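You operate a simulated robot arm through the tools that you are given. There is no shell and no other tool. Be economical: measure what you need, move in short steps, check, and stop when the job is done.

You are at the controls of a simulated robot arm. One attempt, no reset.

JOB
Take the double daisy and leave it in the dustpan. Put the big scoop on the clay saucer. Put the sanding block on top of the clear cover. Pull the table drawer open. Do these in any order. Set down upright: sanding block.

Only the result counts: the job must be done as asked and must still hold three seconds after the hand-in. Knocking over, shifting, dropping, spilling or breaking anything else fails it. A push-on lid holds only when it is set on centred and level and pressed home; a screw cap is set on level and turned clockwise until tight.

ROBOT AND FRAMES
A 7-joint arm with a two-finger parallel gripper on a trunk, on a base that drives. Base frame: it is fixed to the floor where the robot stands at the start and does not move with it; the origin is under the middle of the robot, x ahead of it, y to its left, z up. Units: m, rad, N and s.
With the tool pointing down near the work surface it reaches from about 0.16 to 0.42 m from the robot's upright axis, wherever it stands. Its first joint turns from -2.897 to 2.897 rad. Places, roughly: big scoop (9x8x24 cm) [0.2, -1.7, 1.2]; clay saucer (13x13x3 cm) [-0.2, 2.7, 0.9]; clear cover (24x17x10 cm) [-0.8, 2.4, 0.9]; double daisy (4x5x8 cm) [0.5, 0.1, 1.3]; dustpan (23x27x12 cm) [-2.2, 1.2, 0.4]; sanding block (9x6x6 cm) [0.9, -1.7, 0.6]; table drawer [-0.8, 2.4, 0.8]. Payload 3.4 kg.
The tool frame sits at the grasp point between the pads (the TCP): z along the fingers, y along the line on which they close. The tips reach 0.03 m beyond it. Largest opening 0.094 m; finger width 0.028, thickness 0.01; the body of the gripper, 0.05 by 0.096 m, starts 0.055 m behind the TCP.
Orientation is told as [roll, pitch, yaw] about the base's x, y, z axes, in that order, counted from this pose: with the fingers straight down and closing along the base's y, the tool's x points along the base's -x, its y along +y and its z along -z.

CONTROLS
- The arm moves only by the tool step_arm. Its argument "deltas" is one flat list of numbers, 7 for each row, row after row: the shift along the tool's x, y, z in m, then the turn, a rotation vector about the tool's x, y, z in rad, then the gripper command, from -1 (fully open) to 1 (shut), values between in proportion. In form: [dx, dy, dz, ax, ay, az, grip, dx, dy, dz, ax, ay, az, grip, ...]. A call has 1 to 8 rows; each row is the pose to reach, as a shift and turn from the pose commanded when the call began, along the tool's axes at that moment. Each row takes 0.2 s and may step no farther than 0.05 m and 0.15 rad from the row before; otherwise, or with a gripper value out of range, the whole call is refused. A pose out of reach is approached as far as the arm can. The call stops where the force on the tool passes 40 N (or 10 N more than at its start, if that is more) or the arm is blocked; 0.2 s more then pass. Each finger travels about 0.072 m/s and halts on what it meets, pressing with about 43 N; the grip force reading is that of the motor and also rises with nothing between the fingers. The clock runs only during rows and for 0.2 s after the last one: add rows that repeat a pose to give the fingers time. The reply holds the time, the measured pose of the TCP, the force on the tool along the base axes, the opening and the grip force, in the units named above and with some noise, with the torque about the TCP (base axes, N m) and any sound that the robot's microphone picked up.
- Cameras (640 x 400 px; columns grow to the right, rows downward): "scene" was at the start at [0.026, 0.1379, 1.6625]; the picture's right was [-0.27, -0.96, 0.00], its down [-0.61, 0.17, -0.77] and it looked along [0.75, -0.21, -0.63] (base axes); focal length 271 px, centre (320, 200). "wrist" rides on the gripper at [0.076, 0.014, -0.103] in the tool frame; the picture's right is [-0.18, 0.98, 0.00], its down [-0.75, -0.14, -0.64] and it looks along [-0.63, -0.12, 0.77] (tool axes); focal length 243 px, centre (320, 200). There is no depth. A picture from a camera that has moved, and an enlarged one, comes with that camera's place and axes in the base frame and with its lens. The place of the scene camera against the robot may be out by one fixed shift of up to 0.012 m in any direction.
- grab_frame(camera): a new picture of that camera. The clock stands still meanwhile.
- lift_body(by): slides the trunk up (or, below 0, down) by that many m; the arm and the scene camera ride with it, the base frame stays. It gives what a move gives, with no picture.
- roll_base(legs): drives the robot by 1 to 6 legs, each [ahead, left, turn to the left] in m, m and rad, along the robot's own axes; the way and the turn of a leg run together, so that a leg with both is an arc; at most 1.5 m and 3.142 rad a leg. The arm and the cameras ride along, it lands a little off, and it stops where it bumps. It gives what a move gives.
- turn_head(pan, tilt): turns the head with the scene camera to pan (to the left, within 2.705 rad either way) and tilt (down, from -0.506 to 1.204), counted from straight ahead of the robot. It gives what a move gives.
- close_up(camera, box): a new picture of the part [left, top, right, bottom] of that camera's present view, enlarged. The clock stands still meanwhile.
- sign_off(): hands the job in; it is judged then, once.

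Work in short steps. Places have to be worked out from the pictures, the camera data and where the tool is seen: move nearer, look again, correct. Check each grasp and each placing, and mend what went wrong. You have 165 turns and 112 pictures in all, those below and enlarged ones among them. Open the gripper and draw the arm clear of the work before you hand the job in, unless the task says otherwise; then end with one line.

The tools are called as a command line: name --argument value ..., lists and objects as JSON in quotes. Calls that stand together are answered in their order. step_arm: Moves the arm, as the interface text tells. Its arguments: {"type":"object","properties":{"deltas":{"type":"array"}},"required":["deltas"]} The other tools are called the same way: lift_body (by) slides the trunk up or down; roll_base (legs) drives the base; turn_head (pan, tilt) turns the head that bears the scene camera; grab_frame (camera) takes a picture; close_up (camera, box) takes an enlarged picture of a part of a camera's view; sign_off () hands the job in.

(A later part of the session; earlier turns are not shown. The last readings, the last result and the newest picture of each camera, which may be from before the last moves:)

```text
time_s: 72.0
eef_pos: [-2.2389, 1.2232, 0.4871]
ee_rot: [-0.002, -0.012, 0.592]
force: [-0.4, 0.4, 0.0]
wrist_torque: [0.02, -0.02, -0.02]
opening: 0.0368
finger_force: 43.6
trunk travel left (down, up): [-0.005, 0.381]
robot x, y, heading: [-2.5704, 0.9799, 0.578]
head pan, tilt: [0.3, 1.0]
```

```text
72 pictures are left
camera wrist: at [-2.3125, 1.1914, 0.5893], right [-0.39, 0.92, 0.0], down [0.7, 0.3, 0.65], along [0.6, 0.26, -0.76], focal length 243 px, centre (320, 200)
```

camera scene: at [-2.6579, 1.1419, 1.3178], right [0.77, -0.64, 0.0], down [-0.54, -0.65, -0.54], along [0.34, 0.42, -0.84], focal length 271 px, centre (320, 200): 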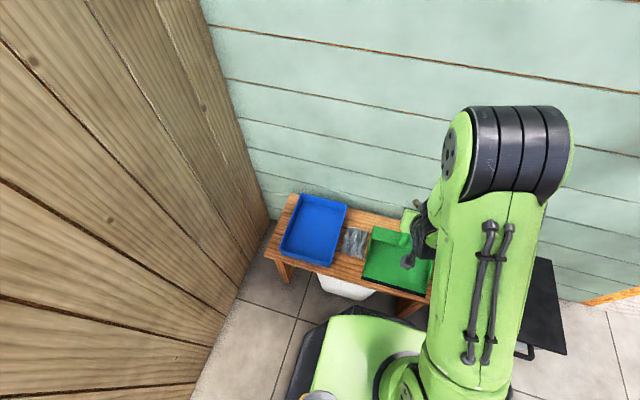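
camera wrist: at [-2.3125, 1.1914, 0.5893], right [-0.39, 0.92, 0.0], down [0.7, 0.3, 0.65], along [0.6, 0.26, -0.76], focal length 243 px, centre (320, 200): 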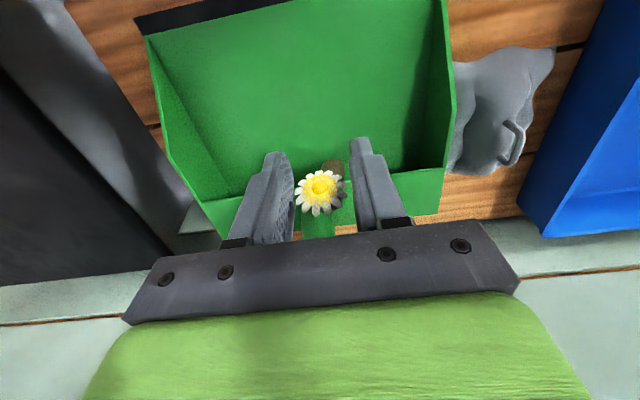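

step_arm --deltas '[0, 0, 0.008, 0, 0, 0, 1, 0, 0, 0.015, 0, 0, 0, 1]'

close_up --camera "wrist" --box '[200, 80, 440, 240]'

```text
time_s: 72.6
eef_pos: [-2.2397, 1.2232, 0.4732]
ee_rot: [-0.002, -0.012, 0.592]
force: [0.4, -0.1, -0.7]
wrist_torque: [-0.01, -0.02, -0.02]
opening: 0.0369
finger_force: 43.0
trunk travel left (down, up): [-0.005, 0.381]
robot x, y, heading: [-2.5708, 0.9835, 0.579]
head pan, tilt: [0.3, 1.0]
```

```text
2.50 times, centred on (320, 160) of wrist
camera zoom: at [-2.3119, 1.1916, 0.5751], right [-0.39, 0.92, 0.0], down [0.7, 0.3, 0.65], along [0.6, 0.26, -0.76], focal length 606 px, centre (320, 300)
```

zoom: 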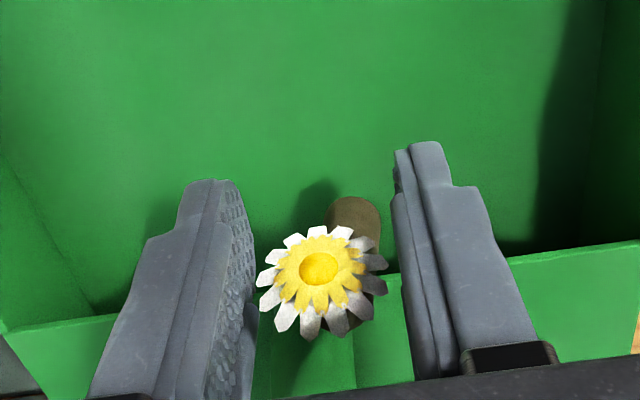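

step_arm --deltas '[0, 0, 0.008, 0, 0, 0, 1]'

step_arm --deltas '[0, 0, 0.006, 0, 0, 0, 1]'

step_arm --deltas '[0, 0, 0.006, 0, 0, 0, 1]'

```text
time_s: 73.0
eef_pos: [-2.2407, 1.2236, 0.465]
ee_rot: [0.0, -0.012, 0.593]
force: [0.2, -0.7, 0.1]
wrist_torque: [0.03, 0.0, -0.02]
opening: 0.0369
finger_force: 42.3
trunk travel left (down, up): [-0.005, 0.381]
robot x, y, heading: [-2.5727, 0.9867, 0.58]
head pan, tilt: [0.3, 1.0]
```

```text
time_s: 73.4
eef_pos: [-2.2401, 1.2229, 0.4589]
ee_rot: [-0.002, -0.013, 0.59]
force: [0.2, 0.0, -0.7]
wrist_torque: [0.02, 0.0, -0.01]
opening: 0.0367
finger_force: 43.4
trunk travel left (down, up): [-0.005, 0.381]
robot x, y, heading: [-2.5702, 0.9843, 0.581]
head pan, tilt: [0.3, 1.0]
```

```text
time_s: 73.8
eef_pos: [-2.2399, 1.2249, 0.4533]
ee_rot: [-0.001, -0.012, 0.591]
force: [-0.2, -0.5, -1.0]
wrist_torque: [0.0, 0.0, -0.01]
opening: 0.0367
finger_force: 43.2
trunk travel left (down, up): [-0.005, 0.381]
robot x, y, heading: [-2.5734, 0.9821, 0.583]
head pan, tilt: [0.3, 1.0]
```

step_arm --deltas '[0, 0, 0.005, 0, 0, 0, 1]'

close_up --camera "wrist" --box '[200, 80, 440, 240]'

grab_frame --camera "scene"

```text
time_s: 74.2
eef_pos: [-2.2402, 1.2239, 0.4477]
ee_rot: [-0.001, -0.012, 0.591]
force: [0.1, 0.3, -1.3]
wrist_torque: [0.03, -0.01, -0.02]
opening: 0.0366
finger_force: 43.4
trunk travel left (down, up): [-0.005, 0.381]
robot x, y, heading: [-2.5783, 0.9833, 0.582]
head pan, tilt: [0.3, 1.0]
```

```text
2.50 times, centred on (320, 160) of wrist
camera zoom: at [-2.3125, 1.1915, 0.55], right [-0.39, 0.92, 0.0], down [0.7, 0.3, 0.65], along [0.6, 0.26, -0.76], focal length 606 px, centre (320, 300)
```

zoom: 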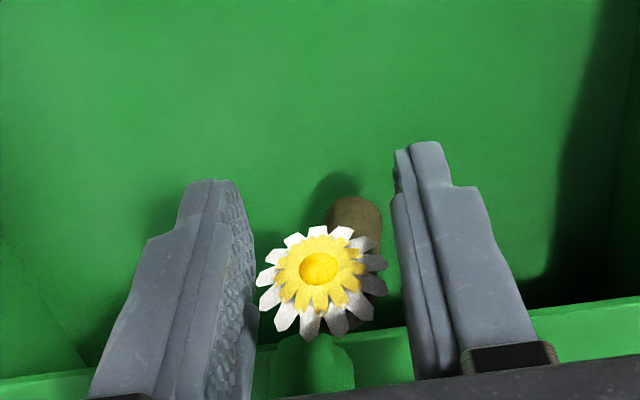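

```text
69 pictures are left
camera scene: at [-2.6577, 1.1402, 1.318], right [0.77, -0.64, 0.0], down [-0.54, -0.65, -0.54], along [0.34, 0.42, -0.84], focal length 271 px, centre (320, 200)
```

scene: 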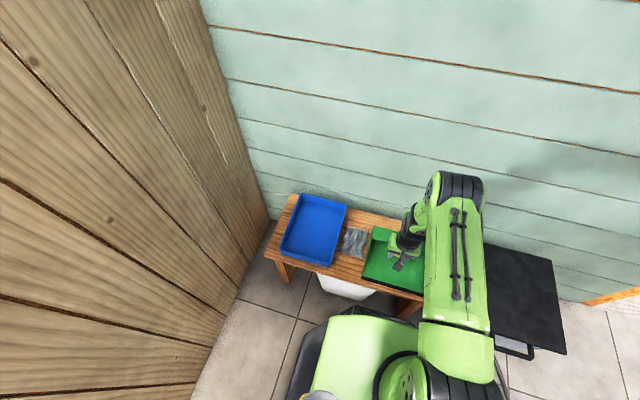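

step_arm --deltas '[0, 0, 0.006, 0, 0, 0, 1]'

step_arm --deltas '[0, 0, 0.006, 0, 0, 0, 1]'

close_up --camera "wrist" --box '[200, 80, 440, 240]'

```text
time_s: 74.6
eef_pos: [-2.2391, 1.2242, 0.4405]
ee_rot: [0.0, -0.013, 0.593]
force: [-0.1, 0.6, -0.3]
wrist_torque: [0.01, 0.0, 0.01]
opening: 0.0369
finger_force: 43.2
trunk travel left (down, up): [-0.005, 0.381]
robot x, y, heading: [-2.5719, 0.9831, 0.577]
head pan, tilt: [0.3, 1.0]
```

```text
time_s: 75.0
eef_pos: [-2.2388, 1.2238, 0.435]
ee_rot: [-0.003, -0.011, 0.592]
force: [0.0, -0.6, 0.4]
wrist_torque: [0.02, -0.02, 0.01]
opening: 0.0367
finger_force: 42.9
trunk travel left (down, up): [-0.005, 0.381]
robot x, y, heading: [-2.5726, 0.9842, 0.578]
head pan, tilt: [0.3, 1.0]
```

```text
2.50 times, centred on (320, 160) of wrist
camera zoom: at [-2.3116, 1.1916, 0.5378], right [-0.39, 0.92, 0.0], down [0.7, 0.3, 0.65], along [0.6, 0.26, -0.76], focal length 606 px, centre (320, 300)
```

zoom: 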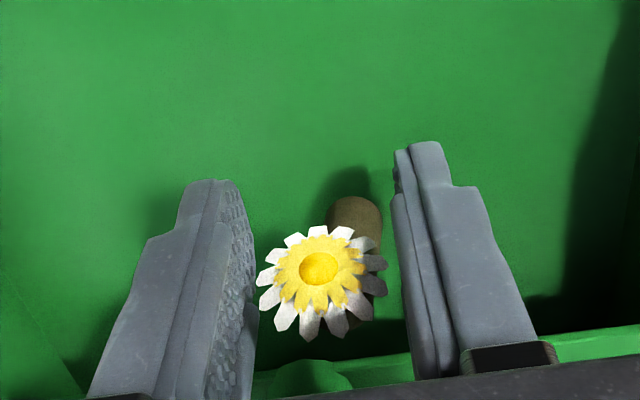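

step_arm --deltas '[0, 0, 0.006, 0, 0, 0, 1]'

step_arm --deltas '[0, 0, 0.005, 0, 0, 0, 1]'

step_arm --deltas '[0, 0, 0.005, 0, 0, 0, 1]'

close_up --camera "wrist" --box '[200, 80, 440, 240]'

```text
time_s: 75.4
eef_pos: [-2.24, 1.2239, 0.4301]
ee_rot: [-0.002, -0.012, 0.591]
force: [0.0, 0.6, -0.3]
wrist_torque: [-0.02, -0.01, 0.0]
opening: 0.0368
finger_force: 43.1
trunk travel left (down, up): [-0.005, 0.381]
robot x, y, heading: [-2.5736, 0.9851, 0.58]
head pan, tilt: [0.3, 1.0]
```

```text
time_s: 75.8
eef_pos: [-2.2397, 1.2237, 0.4247]
ee_rot: [-0.001, -0.013, 0.592]
force: [0.4, 0.1, 0.2]
wrist_torque: [-0.03, 0.02, -0.02]
opening: 0.0366
finger_force: 43.1
trunk travel left (down, up): [-0.005, 0.381]
robot x, y, heading: [-2.5718, 0.9832, 0.575]
head pan, tilt: [0.3, 1.0]
```

```text
time_s: 76.2
eef_pos: [-2.2392, 1.2236, 0.4235]
ee_rot: [-0.002, -0.016, 0.592]
force: [-7.2, -5.0, 37.6]
wrist_torque: [-0.14, -0.17, -0.08]
opening: 0.0365
finger_force: 43.2
trunk travel left (down, up): [-0.005, 0.381]
robot x, y, heading: [-2.5728, 0.9857, 0.577]
head pan, tilt: [0.3, 1.0]
```

```text
2.50 times, centred on (320, 160) of wrist
camera zoom: at [-2.3112, 1.1916, 0.5254], right [-0.39, 0.92, 0.0], down [0.7, 0.3, 0.65], along [0.6, 0.26, -0.76], focal length 606 px, centre (320, 300)
```

zoom: 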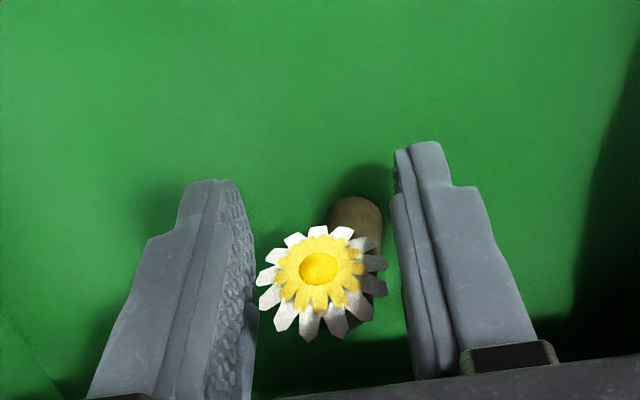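

Contact (38 N) at z 0.4235. I ease up 2 mm and open the fingers.

step_arm --deltas '[0, 0, -0.004, 0, 0, 0, 1, 0, 0, -0.004, 0, 0, 0, 0, 0, 0, -0.004, 0, 0, 0, -0.4, 0, 0, -0.004, 0, 0, 0, -0.4, 0, 0, -0.004, 0, 0, 0, -0.4]'

step_arm --deltas '[0, 0, -0.03, 0, 0, 0, -0.4, 0, 0, -0.07, 0, 0, 0, -0.4, 0, 0, -0.115, 0, 0, 0, -0.4, 0, 0, -0.16, 0, 0, 0, -0.4, 0.02, 0, -0.2, 0, 0, 0, -0.4, 0.05, 0, -0.24, 0, 0, 0, -0.4]'

grab_frame --camera "wrist"

```text
time_s: 77.4
eef_pos: [-2.2389, 1.2247, 0.4262]
ee_rot: [-0.002, -0.013, 0.592]
force: [-0.2, 0.2, 0.1]
wrist_torque: [0.01, -0.03, 0.04]
opening: 0.0658
finger_force: 0.1
trunk travel left (down, up): [-0.005, 0.381]
robot x, y, heading: [-2.5698, 0.9848, 0.579]
head pan, tilt: [0.3, 1.0]
```

```text
time_s: 78.8
eef_pos: [-2.2874, 1.1941, 0.6665]
ee_rot: [-0.001, -0.014, 0.591]
force: [-0.2, 0.3, -0.2]
wrist_torque: [0.0, -0.02, -0.01]
opening: 0.0658
finger_force: 0.0
trunk travel left (down, up): [-0.005, 0.381]
robot x, y, heading: [-2.5734, 0.9807, 0.581]
head pan, tilt: [0.3, 1.0]
```

```text
66 pictures are left
camera wrist: at [-2.3593, 1.1625, 0.7685], right [-0.4, 0.92, 0.0], down [0.7, 0.3, 0.65], along [0.6, 0.26, -0.76], focal length 243 px, centre (320, 200)
```

wrist: 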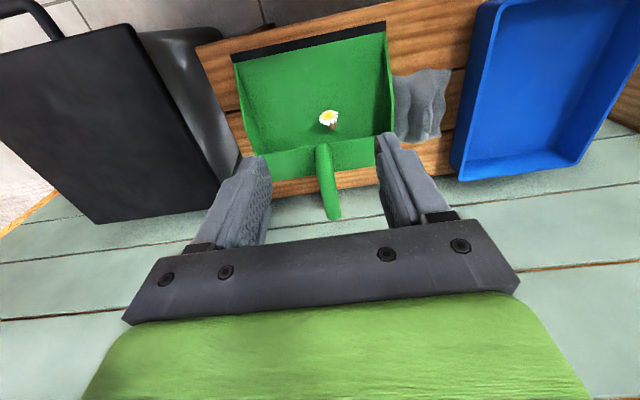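

The daisy stands in the pan. I raise the trunk, back away and return to the doorway.

lift_body --by 0.32

roll_base --legs '[[-0.38, 0, -0.025], [0, -0.48, 0], [0.39, -0.87, 0]]'

```text
time_s: 82.0
eef_pos: [-2.2865, 1.1955, 0.9864]
ee_rot: [-0.002, -0.012, 0.589]
force: [0.7, -0.1, 0.2]
wrist_torque: [0.03, -0.01, 0.0]
opening: 0.0658
finger_force: 0.0
trunk travel left (down, up): [-0.325, 0.061]
robot x, y, heading: [-2.5706, 0.9833, 0.583]
head pan, tilt: [0.3, 1.0]
```

```text
time_s: 91.4
eef_pos: [-1.5611, 0.047, 0.9865]
ee_rot: [-0.003, -0.012, 0.57]
force: [-0.5, -1.1, 0.7]
wrist_torque: [0.0, 0.02, 0.01]
opening: 0.0661
finger_force: 0.1
trunk travel left (down, up): [-0.325, 0.061]
robot x, y, heading: [-1.8525, -0.1581, 0.562]
head pan, tilt: [0.3, 1.0]
```

step_arm --deltas '[0.04, 0, -0.03, 0, 0, 0, -0.4, 0.08, 0, -0.06, 0, 0, 0, -0.4, 0.1, 0, -0.1, 0, 0, 0, -0.4, 0.1, 0, -0.14, 0, 0, 0, -0.4, 0.1, 0, -0.18, 0, 0, 0, -0.4]'

roll_base --legs '[[0.8, -0.025, 0.01], [0.75, 0, 0], [0, 0, -3.14]]'

turn_head --pan 0.6 --tilt 0.5

grab_frame --camera "scene"

```text
time_s: 92.6
eef_pos: [-1.6498, -0.0112, 1.1658]
ee_rot: [-0.002, -0.013, 0.571]
force: [-0.2, -0.2, -0.8]
wrist_torque: [0.02, -0.03, 0.0]
opening: 0.0657
finger_force: 0.1
trunk travel left (down, up): [-0.325, 0.061]
robot x, y, heading: [-1.8539, -0.1588, 0.563]
head pan, tilt: [0.3, 1.0]
```

```text
time_s: 108.0
eef_pos: [-0.7236, 0.5214, 1.1647]
ee_rot: [-0.003, -0.013, -2.564]
force: [0.3, 0.4, -0.4]
wrist_torque: [0.01, -0.02, -0.01]
opening: 0.0659
finger_force: 0.1
trunk travel left (down, up): [-0.325, 0.061]
robot x, y, heading: [-0.5214, 0.6736, -2.573]
head pan, tilt: [0.3, 1.0]
```

```text
time_s: 109.0
eef_pos: [-0.7233, 0.5219, 1.1636]
ee_rot: [-0.003, -0.013, -2.564]
force: [-0.6, 0.1, 0.6]
wrist_torque: [0.0, 0.01, -0.02]
opening: 0.0659
finger_force: 0.0
trunk travel left (down, up): [-0.325, 0.061]
robot x, y, heading: [-0.5226, 0.6739, -2.576]
head pan, tilt: [0.6, 0.499]
```

```text
65 pictures are left
camera scene: at [-0.4219, 0.5014, 1.6788], right [-0.92, 0.39, 0.0], down [0.19, 0.44, -0.88], along [-0.35, -0.81, -0.48], focal length 271 px, centre (320, 200)
```

scene: 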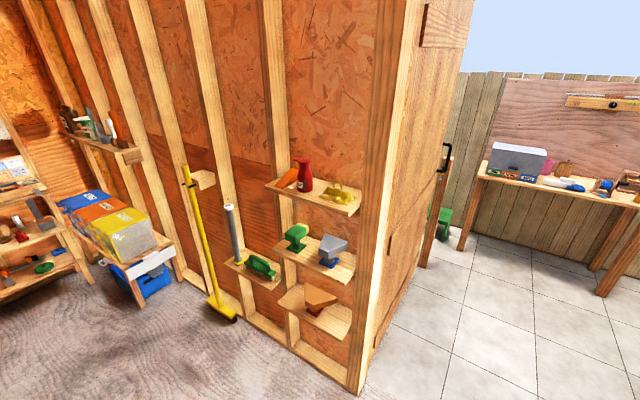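

roll_base --legs '[[0.05, 1.3, 0]]'

turn_head --pan 0.7 --tilt 0.6

grab_frame --camera "scene"

```text
time_s: 115.5
eef_pos: [-0.0704, -0.5983, 1.1655]
ee_rot: [-0.001, -0.013, -2.562]
force: [0.0, 0.3, 0.5]
wrist_torque: [0.01, -0.02, -0.04]
opening: 0.0657
finger_force: 0.1
trunk travel left (down, up): [-0.325, 0.061]
robot x, y, heading: [0.1313, -0.447, -2.574]
head pan, tilt: [0.6, 0.499]
```

```text
time_s: 116.1
eef_pos: [-0.071, -0.5973, 1.1649]
ee_rot: [-0.001, -0.012, -2.562]
force: [0.1, -0.1, 0.4]
wrist_torque: [-0.03, 0.0, 0.0]
opening: 0.0659
finger_force: 0.1
trunk travel left (down, up): [-0.325, 0.061]
robot x, y, heading: [0.1321, -0.4479, -2.571]
head pan, tilt: [0.7, 0.6]
```

```text
64 pictures are left
camera scene: at [0.2407, -0.6187, 1.6698], right [-0.95, 0.3, 0.0], down [0.17, 0.54, -0.83], along [-0.25, -0.79, -0.56], focal length 271 px, centre (320, 200)
```

scene: 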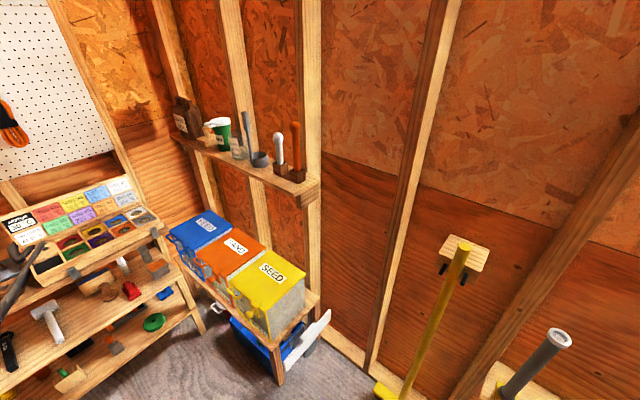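

close_up --camera "scene" --box '[165, 85, 325, 205]'

close_up --camera "scene" --box '[0, 220, 220, 390]'

```text
3.33 times, centred on (245, 145) of scene
camera zoom: at [0.2407, -0.6187, 1.6698], right [-0.95, 0.3, 0.0], down [0.17, 0.54, -0.83], along [-0.25, -0.79, -0.56], focal length 902 px, centre (570, 383)
```

zoom: 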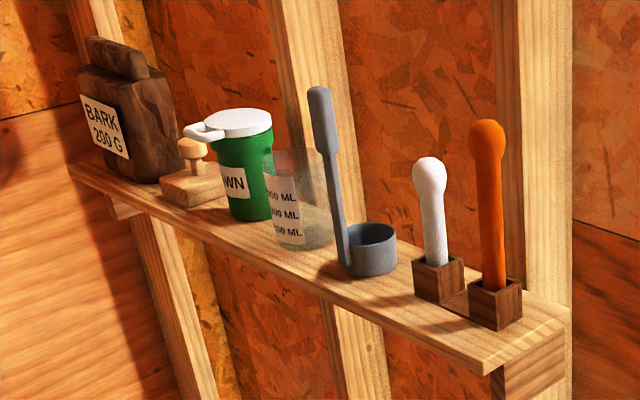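

```text
2.35 times, centred on (110, 305) of scene
camera zoom: at [0.2407, -0.6187, 1.6698], right [-0.95, 0.3, 0.0], down [0.17, 0.54, -0.83], along [-0.25, -0.79, -0.56], focal length 637 px, centre (814, -47)
```

zoom: 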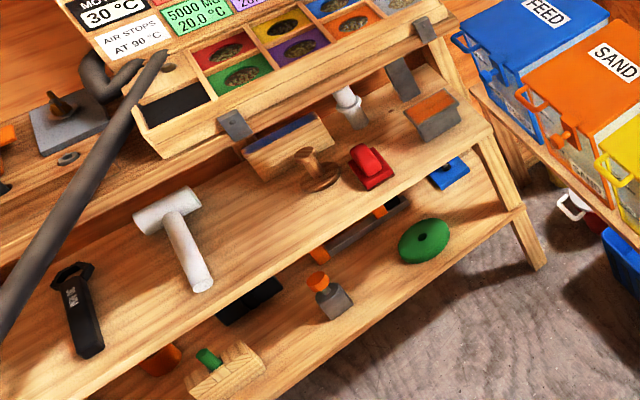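

The grey dipper with the upright handle is the scoop, with its handle at about (0.195, -1.70) and its top at z ≈ 1.365. A seed-box stand juts out below it, so I'll grasp the handle with the tool horizontal. I drive nearer first.

roll_base --legs '[[0, 0.95, -0.015]]'

step_arm --deltas '[-0.01, 0, -0.02, 0, -0.14, 0, -0.4, -0.02, 0, -0.04, 0, -0.28, 0, -0.4, -0.03, 0, -0.06, 0, -0.42, 0, -0.6, -0.04, 0, -0.08, 0, -0.56, 0, -0.8, -0.05, 0, -0.1, 0, -0.7, 0, -1, -0.06, 0, -0.12, 0, -0.84, 0, -1, -0.07, 0, -0.14, 0, -0.98, 0, -1, -0.08, 0, -0.15, 0, -1.12, 0, -1]'

turn_head --pan 0.2 --tilt 0.6

grab_frame --camera "scene"

```text
time_s: 121.1
eef_pos: [0.4199, -1.4082, 1.1645]
ee_rot: [-0.003, -0.011, -2.607]
force: [0.4, -0.4, 0.2]
wrist_torque: [0.01, 0.02, 0.0]
opening: 0.0658
finger_force: 0.0
trunk travel left (down, up): [-0.325, 0.061]
robot x, y, heading: [0.6243, -1.2668, -2.617]
head pan, tilt: [0.7, 0.6]
```

```text
time_s: 122.9
eef_pos: [0.3492, -1.4508, 1.3219]
ee_rot: [-0.005, -1.13, -2.604]
force: [0.6, 0.3, 0.4]
wrist_torque: [0.0, 0.0, -0.01]
opening: 0.0942
finger_force: 0.0
out of reach, approached as far as the arm can: row 8
trunk travel left (down, up): [-0.325, 0.061]
robot x, y, heading: [0.6235, -1.2662, -2.617]
head pan, tilt: [0.7, 0.6]
```

```text
time_s: 123.9
eef_pos: [0.3486, -1.4502, 1.3216]
ee_rot: [-0.002, -1.129, -2.607]
force: [-0.3, 0.0, -0.7]
wrist_torque: [-0.03, 0.0, 0.0]
opening: 0.0938
finger_force: 0.1
trunk travel left (down, up): [-0.325, 0.061]
robot x, y, heading: [0.6303, -1.2674, -2.619]
head pan, tilt: [0.201, 0.6]
```

```text
61 pictures are left
camera scene: at [0.693, -1.4184, 1.6697], right [-0.66, 0.75, 0.0], down [0.42, 0.37, -0.83], along [-0.62, -0.55, -0.56], focal length 271 px, centre (320, 200)
```

scene: 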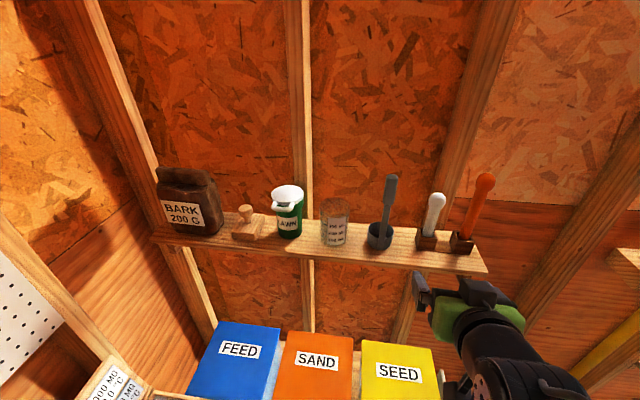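

close_up --camera "scene" --box '[310, 160, 500, 290]'

grab_frame --camera "wrist"

```text
3.08 times, centred on (405, 225) of scene
camera zoom: at [0.693, -1.4184, 1.6697], right [-0.66, 0.75, 0.0], down [0.42, 0.37, -0.83], along [-0.62, -0.55, -0.56], focal length 833 px, centre (58, 123)
```

zoom: 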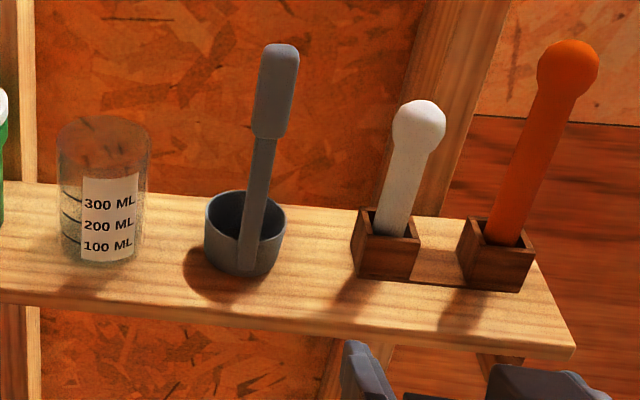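

```text
59 pictures are left
camera wrist: at [0.4639, -1.3994, 1.296], right [0.43, -0.89, 0.17], down [0.15, 0.25, 0.96], along [-0.89, -0.39, 0.24], focal length 243 px, centre (320, 200)
```

wrist: 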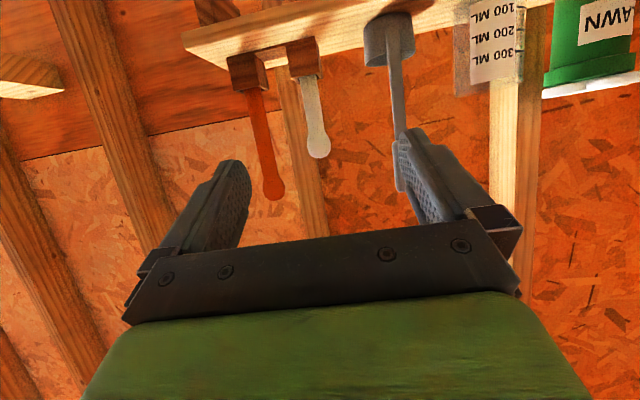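

The handle is on the robot side of the cup, at about (0.20, -1.645), with its grip at z 1.31–1.375. I move left into line with it at the present tilt (25° below level), then check.

step_arm --deltas '[-0.014, 0.024, 0.021, 0, 0, 0, -1, -0.028, 0.048, 0.042, 0, 0, 0, -1, -0.042, 0.073, 0.063, 0, 0, 0, -1, -0.056, 0.097, 0.084, 0, 0, 0, -1]'

grab_frame --camera "wrist"

close_up --camera "scene" --box '[310, 160, 500, 290]'

```text
time_s: 124.9
eef_pos: [0.3115, -1.5857, 1.3353]
ee_rot: [-0.005, -1.131, -2.605]
force: [-0.8, 0.4, 0.5]
wrist_torque: [0.01, 0.01, 0.03]
opening: 0.094
finger_force: 0.1
trunk travel left (down, up): [-0.325, 0.061]
robot x, y, heading: [0.6283, -1.2711, -2.621]
head pan, tilt: [0.201, 0.6]
```

```text
58 pictures are left
camera wrist: at [0.4271, -1.5352, 1.3095], right [0.43, -0.89, 0.17], down [0.15, 0.25, 0.96], along [-0.89, -0.39, 0.24], focal length 243 px, centre (320, 200)
```

wrist: 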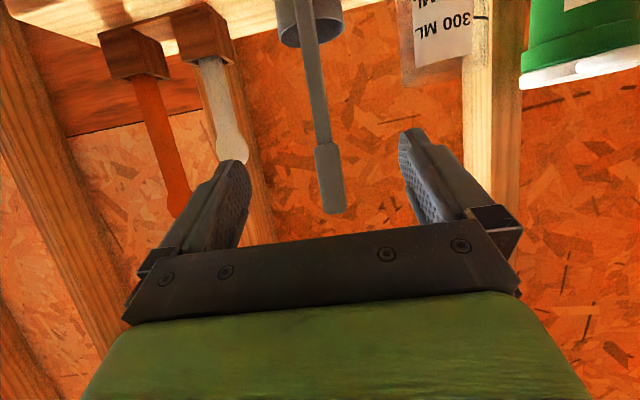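

```text
3.08 times, centred on (405, 225) of scene
camera zoom: at [0.6916, -1.4199, 1.6696], right [-0.66, 0.75, 0.0], down [0.42, 0.37, -0.82], along [-0.62, -0.55, -0.57], focal length 833 px, centre (58, 123)
```

zoom: 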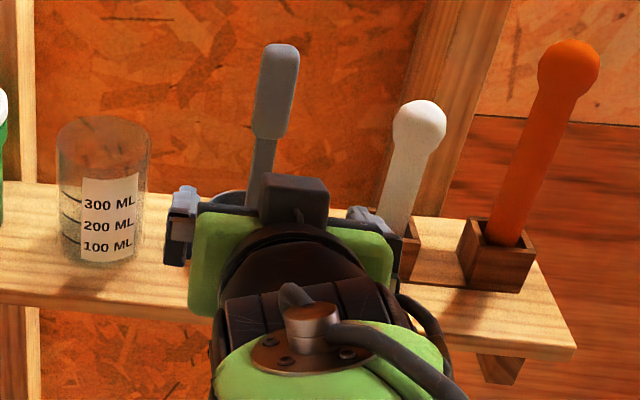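

The handle is centred between the fingers. I advance 0.128 m onto it.

step_arm --deltas '[-0.018, -0.001, 0.038, 0, 0, 0, -0.5, -0.036, -0.002, 0.076, 0, 0, 0, -0.4, -0.047, -0.003, 0.098, 0, 0, 0, -0.4, -0.057, -0.003, 0.114, 0, 0, 0, -0.4]'

grab_frame --camera "wrist"

```text
time_s: 125.9
eef_pos: [0.1999, -1.6465, 1.3386]
ee_rot: [-0.003, -1.131, -2.605]
force: [0.0, -0.7, 0.0]
wrist_torque: [0.04, 0.0, 0.0]
opening: 0.0659
finger_force: 0.0
trunk travel left (down, up): [-0.325, 0.061]
robot x, y, heading: [0.6277, -1.2656, -2.626]
head pan, tilt: [0.201, 0.6]
```

```text
56 pictures are left
camera wrist: at [0.3155, -1.5959, 1.3132], right [0.43, -0.89, 0.16], down [0.15, 0.25, 0.96], along [-0.89, -0.39, 0.24], focal length 243 px, centre (320, 200)
```

wrist: 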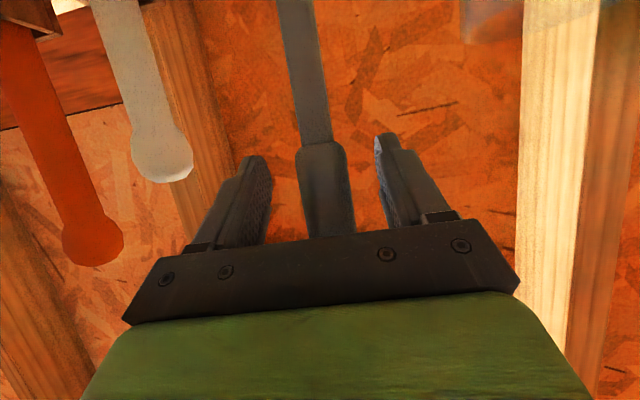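

step_arm --deltas '[0, 0, 0, 0, 0, 0, 0.2, 0, 0, 0, 0, 0, 0, 1, 0, 0, 0, 0, 0, 0, 1, 0, 0, 0, 0, 0, 0, 1]'

close_up --camera "scene" --box '[310, 160, 500, 290]'

```text
time_s: 126.9
eef_pos: [0.2016, -1.6458, 1.3393]
ee_rot: [-0.004, -1.132, -2.605]
force: [-0.8, 0.3, 0.3]
wrist_torque: [-0.06, 0.01, 0.01]
opening: 0.0295
finger_force: 43.3
trunk travel left (down, up): [-0.325, 0.061]
robot x, y, heading: [0.6297, -1.2658, -2.619]
head pan, tilt: [0.201, 0.6]
```

```text
3.08 times, centred on (405, 225) of scene
camera zoom: at [0.6928, -1.4183, 1.6698], right [-0.66, 0.75, 0.0], down [0.42, 0.37, -0.83], along [-0.62, -0.55, -0.57], focal length 833 px, centre (58, 123)
```

zoom: 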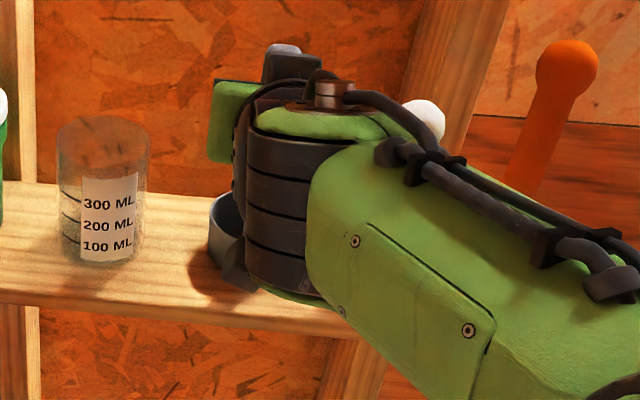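

Gripped at 29.5 mm. I lift with the trunk, then retract the arm straight back.

lift_body --by 0.055

step_arm --deltas '[0.016, 0, -0.034, 0, 0, 0, 1, 0.032, 0, -0.068, 0, 0, 0, 1, 0.048, 0, -0.102, 0, 0, 0, 1, 0.064, 0, -0.136, 0, 0, 0, 1, 0.08, 0, -0.17, 0, 0, 0, 1]'

grab_frame --camera "scene"

grab_frame --camera "wrist"

```text
time_s: 127.8
eef_pos: [0.2019, -1.6454, 1.3942]
ee_rot: [-0.003, -1.133, -2.607]
force: [0.1, 0.9, -1.2]
wrist_torque: [0.01, -0.01, -0.01]
opening: 0.0296
finger_force: 43.4
trunk travel left (down, up): [-0.38, 0.006]
robot x, y, heading: [0.6298, -1.2622, -2.618]
head pan, tilt: [0.201, 0.6]
```

```text
time_s: 129.0
eef_pos: [0.3628, -1.5507, 1.3943]
ee_rot: [-0.002, -1.132, -2.605]
force: [0.1, 0.2, -1.2]
wrist_torque: [0.0, -0.01, -0.01]
opening: 0.0297
finger_force: 42.9
trunk travel left (down, up): [-0.38, 0.006]
robot x, y, heading: [0.627, -1.2661, -2.621]
head pan, tilt: [0.201, 0.6]
```

```text
54 pictures are left
camera scene: at [0.6946, -1.4169, 1.7247], right [-0.66, 0.75, 0.0], down [0.42, 0.37, -0.83], along [-0.62, -0.55, -0.56], focal length 271 px, centre (320, 200)
```

scene: 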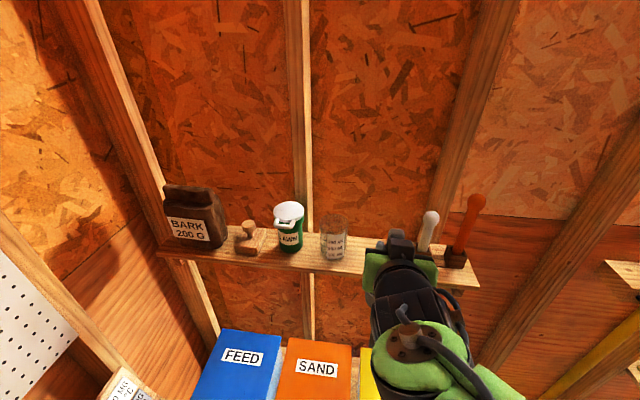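

```text
53 pictures are left
camera wrist: at [0.4776, -1.5003, 1.3696], right [0.43, -0.89, 0.17], down [0.15, 0.25, 0.95], along [-0.89, -0.39, 0.25], focal length 243 px, centre (320, 200)
```

wrist: 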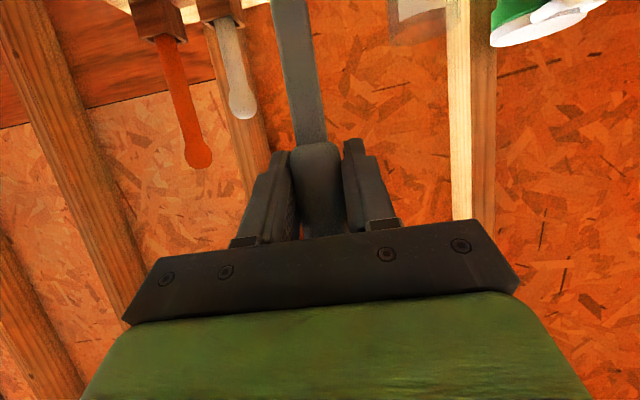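

The scoop is lifted clear and upright. I back off slightly, drive back along the wall side, then turn to face the worktable.

roll_base --legs '[[-0.1, 0, 0], [0.15, -1.4, 0], [0, 0, -1.53]]'

turn_head --pan 0.3 --tilt 0.4

grab_frame --camera "scene"

```text
time_s: 140.4
eef_pos: [-0.3828, 0.1759, 1.3944]
ee_rot: [-0.003, -1.131, 2.136]
force: [-0.5, 0.0, -0.4]
wrist_torque: [0.0, -0.01, 0.02]
opening: 0.0295
finger_force: 42.9
trunk travel left (down, up): [-0.38, 0.006]
robot x, y, heading: [-0.0915, -0.0824, 2.122]
head pan, tilt: [0.201, 0.6]
```

```text
time_s: 141.2
eef_pos: [-0.3831, 0.1757, 1.3939]
ee_rot: [-0.003, -1.131, 2.136]
force: [0.1, -0.5, -0.8]
wrist_torque: [0.0, -0.04, 0.01]
opening: 0.0293
finger_force: 42.8
trunk travel left (down, up): [-0.38, 0.006]
robot x, y, heading: [-0.0935, -0.0806, 2.124]
head pan, tilt: [0.3, 0.4]
```

```text
52 pictures are left
camera scene: at [-0.2547, -0.1431, 1.7428], right [0.66, 0.75, 0.0], down [0.29, -0.26, -0.92], along [-0.69, 0.61, -0.39], focal length 271 px, centre (320, 200)
```

scene: 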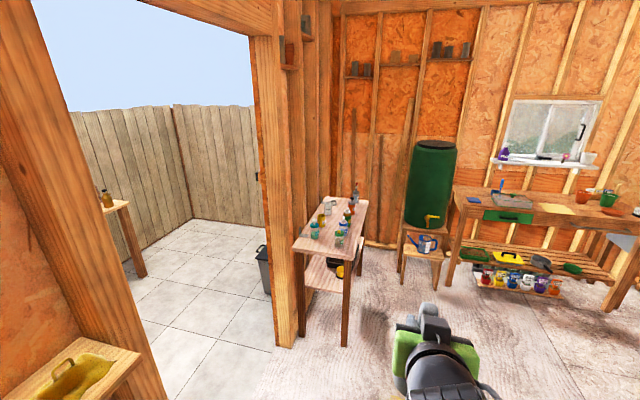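

roll_base --legs '[[1.224, -0.454, 0], [0.434, -0.914, 0]]'

turn_head --pan 0.3 --tilt 0.6

grab_frame --camera "scene"

```text
time_s: 152.6
eef_pos: [-0.0803, 2.319, 1.3933]
ee_rot: [-0.005, -1.131, 2.132]
force: [0.4, -0.3, 0.0]
wrist_torque: [-0.03, 0.0, 0.01]
opening: 0.0296
finger_force: 43.4
trunk travel left (down, up): [-0.38, 0.006]
robot x, y, heading: [0.2125, 2.0576, 2.115]
head pan, tilt: [0.3, 0.4]
```

```text
time_s: 153.4
eef_pos: [-0.0796, 2.319, 1.3932]
ee_rot: [-0.003, -1.132, 2.133]
force: [-0.6, 0.0, -0.4]
wrist_torque: [0.0, -0.08, 0.0]
opening: 0.0297
finger_force: 43.4
trunk travel left (down, up): [-0.38, 0.006]
robot x, y, heading: [0.2134, 2.0612, 2.116]
head pan, tilt: [0.3, 0.6]
```

```text
51 pictures are left
camera scene: at [0.0505, 1.9968, 1.7246], right [0.66, 0.75, 0.0], down [0.42, -0.37, -0.83], along [-0.62, 0.55, -0.56], focal length 271 px, centre (320, 200)
```

scene: 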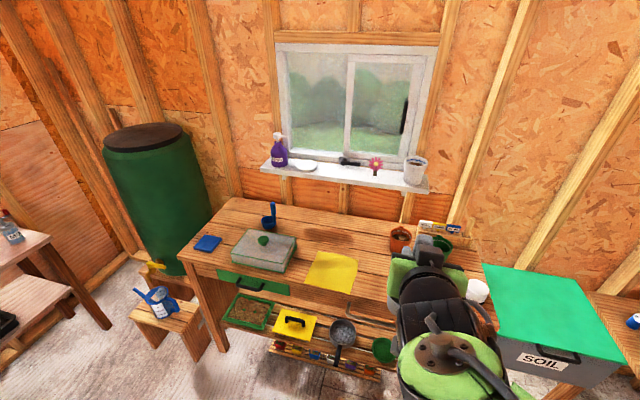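

The arm hides the saucer, so I swing the tool to the right to see it.

step_arm --deltas '[0, -0.045, 0, 0, 0, 0, 1, 0, -0.09, 0, 0, 0, 0, 1, 0, -0.135, 0, 0, 0, 0, 1, 0, -0.18, 0, 0, 0, 0, 1, 0, -0.22, 0, 0, 0, 0, 1]'

grab_frame --camera "scene"

```text
time_s: 154.6
eef_pos: [0.1074, 2.4389, 1.391]
ee_rot: [-0.005, -1.131, 2.135]
force: [0.2, -0.2, -0.2]
wrist_torque: [-0.06, -0.01, 0.03]
opening: 0.0296
finger_force: 42.8
trunk travel left (down, up): [-0.38, 0.006]
robot x, y, heading: [0.2123, 2.0586, 2.123]
head pan, tilt: [0.3, 0.6]
```

```text
50 pictures are left
camera scene: at [0.0511, 1.9983, 1.7247], right [0.66, 0.75, 0.0], down [0.42, -0.38, -0.82], along [-0.62, 0.55, -0.57], focal length 271 px, centre (320, 200)
```

scene: 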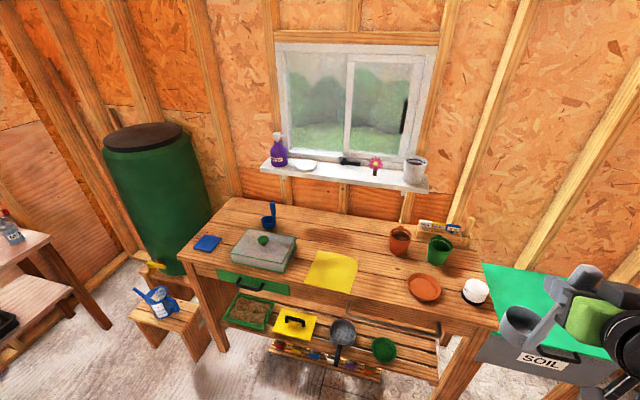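

close_up --camera "scene" --box '[360, 200, 520, 340]'

close_up --camera "scene" --box '[180, 190, 380, 320]'

```text
2.86 times, centred on (440, 270) of scene
camera zoom: at [0.0511, 1.9983, 1.7247], right [0.66, 0.75, 0.0], down [0.42, -0.38, -0.82], along [-0.62, 0.55, -0.57], focal length 773 px, centre (-23, 0)
```

zoom: 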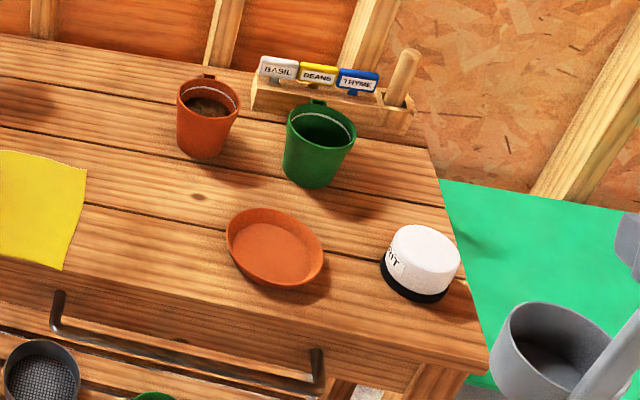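

```text
3.08 times, centred on (280, 255) of scene
camera zoom: at [0.0511, 1.9983, 1.7247], right [0.66, 0.75, 0.0], down [0.42, -0.38, -0.82], along [-0.62, 0.55, -0.57], focal length 833 px, centre (443, 31)
```

zoom: 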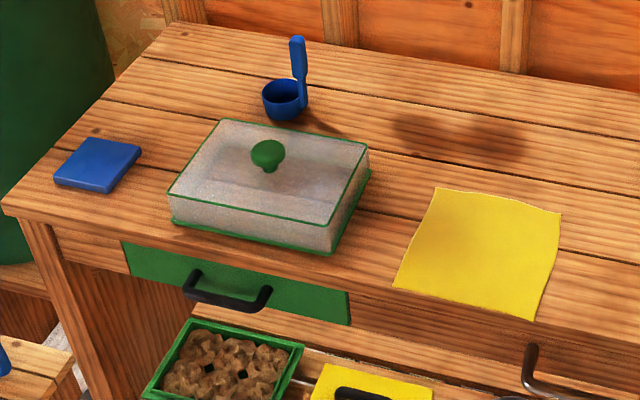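

The saucer is centred near (-0.19, 2.744, 0.855). I centre the tool, drive ahead 0.2 m, and lower the trunk so the cup hangs short of the saucer.

step_arm --deltas '[0, 0.045, 0, 0, 0, 0, 1, 0, 0.09, 0, 0, 0, 0, 1, 0, 0.135, 0, 0, 0, 0, 1, 0, 0.18, 0, 0, 0, 0, 1, 0, 0.2, 0, 0, 0, 0, 1]'

roll_base --legs '[[0.2, 0, 0]]'

lift_body --by -0.25

grab_frame --camera "scene"

grab_frame --camera "wrist"

```text
time_s: 155.8
eef_pos: [-0.0613, 2.3294, 1.3961]
ee_rot: [-0.001, -1.134, 2.129]
force: [-0.2, 0.0, -0.7]
wrist_torque: [0.03, 0.01, 0.02]
opening: 0.0295
finger_force: 42.6
trunk travel left (down, up): [-0.38, 0.006]
robot x, y, heading: [0.2124, 2.0594, 2.119]
head pan, tilt: [0.3, 0.6]
```

```text
time_s: 157.4
eef_pos: [-0.1667, 2.4991, 1.3957]
ee_rot: [-0.003, -1.129, 2.133]
force: [0.3, -0.6, -0.7]
wrist_torque: [-0.04, -0.02, 0.02]
opening: 0.03
finger_force: 42.9
trunk travel left (down, up): [-0.38, 0.006]
robot x, y, heading: [0.1064, 2.2331, 2.119]
head pan, tilt: [0.3, 0.6]
```

```text
time_s: 159.9
eef_pos: [-0.1672, 2.5006, 1.1465]
ee_rot: [-0.004, -1.133, 2.133]
force: [0.5, -0.5, -1.3]
wrist_torque: [-0.01, -0.01, 0.0]
opening: 0.0295
finger_force: 42.9
trunk travel left (down, up): [-0.13, 0.256]
robot x, y, heading: [0.1091, 2.2327, 2.12]
head pan, tilt: [0.3, 0.6]
```

```text
47 pictures are left
camera scene: at [-0.054, 2.168, 1.475], right [0.66, 0.75, 0.0], down [0.42, -0.37, -0.83], along [-0.62, 0.55, -0.56], focal length 271 px, centre (320, 200)
```

scene: 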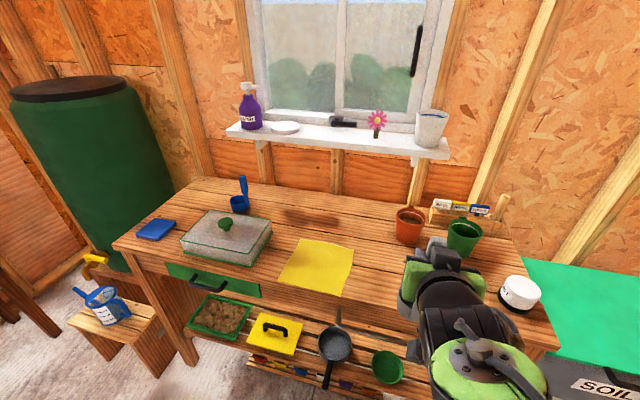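

```text
46 pictures are left
camera wrist: at [-0.1123, 2.385, 1.1208], right [-0.87, -0.46, 0.17], down [0.26, -0.15, 0.96], along [-0.41, 0.88, 0.25], focal length 243 px, centre (320, 200)
```

wrist: 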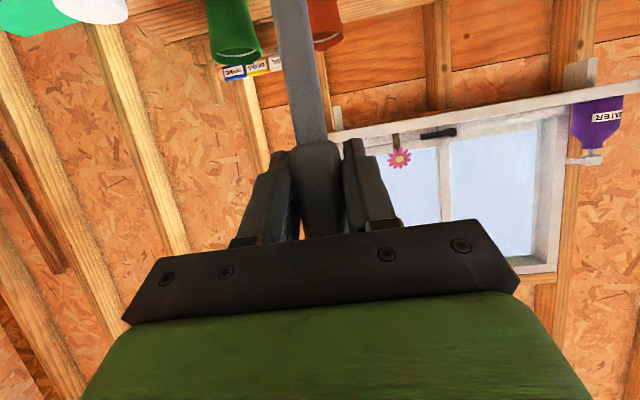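

The gripper blocks the view. I shift the base left 0.22 m and swing the tool right by the same amount, so the head camera sees the cup and saucer from the side.

step_arm --deltas '[0, -0.045, 0, 0, 0, 0, 1, 0, -0.09, 0, 0, 0, 0, 1, 0, -0.135, 0, 0, 0, 0, 1, 0, -0.18, 0, 0, 0, 0, 1, 0, -0.22, 0, 0, 0, 0, 1]'

roll_base --legs '[[0, 0.22, 0]]'

turn_head --pan -0.1 --tilt 0.7

grab_frame --camera "scene"

```text
time_s: 161.1
eef_pos: [0.0179, 2.6165, 1.1451]
ee_rot: [-0.005, -1.129, 2.137]
force: [-0.2, -0.4, -0.5]
wrist_torque: [-0.04, 0.01, -0.02]
opening: 0.0294
finger_force: 43.1
trunk travel left (down, up): [-0.13, 0.256]
robot x, y, heading: [0.1047, 2.2295, 2.119]
head pan, tilt: [0.3, 0.6]
```

```text
time_s: 162.8
eef_pos: [-0.1686, 2.5003, 1.1465]
ee_rot: [-0.003, -1.131, 2.137]
force: [-1.3, -0.7, -0.1]
wrist_torque: [-0.02, -0.07, 0.0]
opening: 0.0296
finger_force: 43.3
trunk travel left (down, up): [-0.13, 0.256]
robot x, y, heading: [-0.0816, 2.1149, 2.116]
head pan, tilt: [0.3, 0.6]
```

```text
time_s: 163.7
eef_pos: [-0.1697, 2.4998, 1.1452]
ee_rot: [-0.004, -1.133, 2.137]
force: [0.3, 0.6, -0.7]
wrist_torque: [-0.01, 0.01, -0.02]
opening: 0.0294
finger_force: 42.9
trunk travel left (down, up): [-0.13, 0.256]
robot x, y, heading: [-0.0827, 2.1141, 2.124]
head pan, tilt: [-0.099, 0.7]
```

```text
45 pictures are left
camera scene: at [-0.2114, 2.0714, 1.4665], right [0.9, 0.44, 0.0], down [0.28, -0.58, -0.77], along [-0.33, 0.69, -0.64], focal length 271 px, centre (320, 200)
```

scene: 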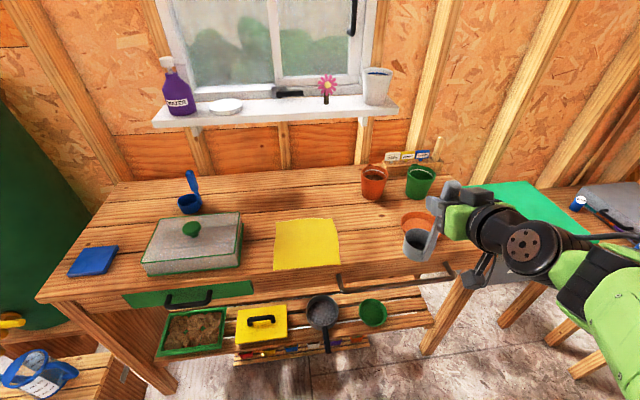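

close_up --camera "scene" --box '[350, 160, 490, 290]'

```text
3.08 times, centred on (420, 225) of scene
camera zoom: at [-0.2114, 2.0714, 1.4665], right [0.9, 0.44, 0.0], down [0.28, -0.58, -0.77], along [-0.33, 0.69, -0.64], focal length 833 px, centre (12, 123)
```

zoom: 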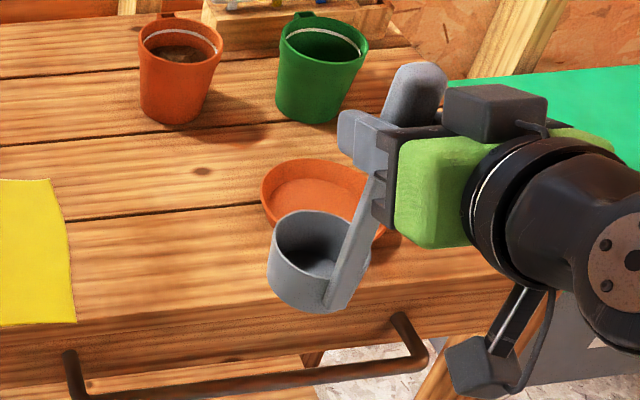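

The saucer is at about (-0.189, 2.755, 0.863). I nudge the base (0.08 ahead, 0.1 right), with the cup still about 6 cm above the table.

roll_base --legs '[[0.08, -0.1, 0]]'

close_up --camera "scene" --box '[350, 160, 490, 290]'

```text
time_s: 164.9
eef_pos: [-0.1255, 2.6198, 1.1458]
ee_rot: [0.001, -1.132, 2.135]
force: [0.5, 0.1, -2.0]
wrist_torque: [0.0, 0.0, 0.0]
opening: 0.0294
finger_force: 43.3
trunk travel left (down, up): [-0.13, 0.256]
robot x, y, heading: [-0.0359, 2.2364, 2.122]
head pan, tilt: [-0.099, 0.7]
```

```text
3.08 times, centred on (420, 225) of scene
camera zoom: at [-0.1674, 2.1913, 1.4666], right [0.9, 0.44, 0.0], down [0.28, -0.58, -0.76], along [-0.33, 0.69, -0.64], focal length 833 px, centre (12, 123)
```

zoom: 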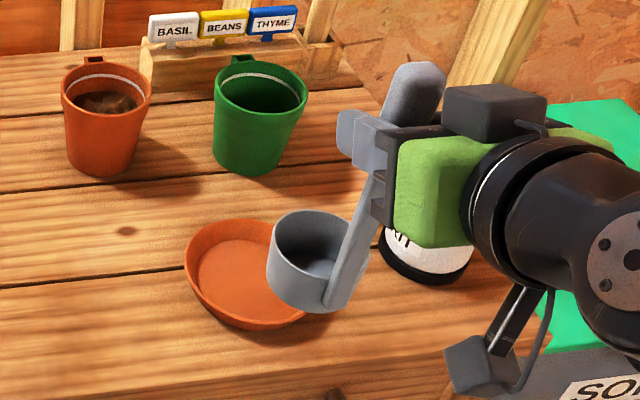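

Correcting for the camera bias seen on the cup, I need about 0.088 m ahead. I move over the saucer and check.

step_arm --deltas '[-0.019, -0.002, 0.04, 0, 0, 0, 1, -0.0376, -0.005, 0.0796, 0, 0, 0, 1, -0.0376, -0.005, 0.0796, 0, 0, 0, 1]'

close_up --camera "scene" --box '[350, 160, 490, 290]'

```text
time_s: 165.8
eef_pos: [-0.1701, 2.6943, 1.1476]
ee_rot: [-0.002, -1.133, 2.137]
force: [0.8, 0.1, -0.8]
wrist_torque: [-0.04, 0.0, -0.03]
opening: 0.0294
finger_force: 43.1
trunk travel left (down, up): [-0.13, 0.256]
robot x, y, heading: [-0.0383, 2.2364, 2.116]
head pan, tilt: [-0.099, 0.7]
```

```text
3.08 times, centred on (420, 225) of scene
camera zoom: at [-0.1678, 2.1891, 1.4665], right [0.9, 0.44, 0.0], down [0.28, -0.58, -0.77], along [-0.33, 0.69, -0.64], focal length 833 px, centre (12, 123)
```

zoom: 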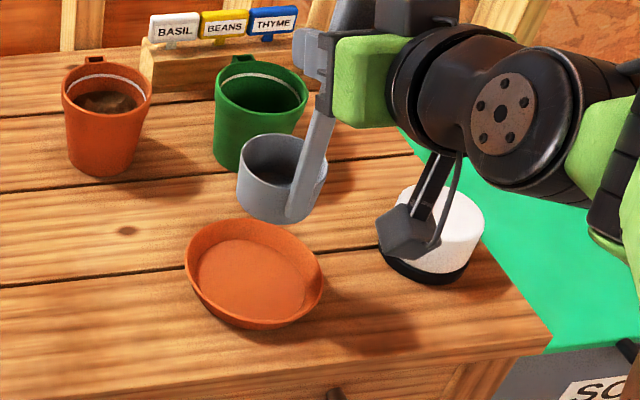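

lift_body --by -0.045

close_up --camera "scene" --box '[350, 140, 490, 270]'

```text
time_s: 166.6
eef_pos: [-0.1698, 2.6938, 1.1]
ee_rot: [-0.004, -1.132, 2.137]
force: [0.1, -0.2, -0.2]
wrist_torque: [-0.01, 0.01, -0.01]
opening: 0.0298
finger_force: 42.8
trunk travel left (down, up): [-0.085, 0.301]
robot x, y, heading: [-0.0353, 2.233, 2.12]
head pan, tilt: [-0.099, 0.7]
```

```text
3.08 times, centred on (420, 205) of scene
camera zoom: at [-0.1681, 2.1895, 1.4207], right [0.9, 0.44, 0.0], down [0.28, -0.58, -0.76], along [-0.33, 0.69, -0.64], focal length 833 px, centre (12, 185)
```

zoom: 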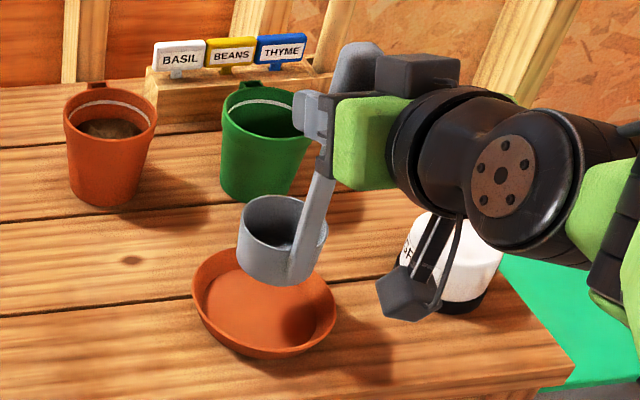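

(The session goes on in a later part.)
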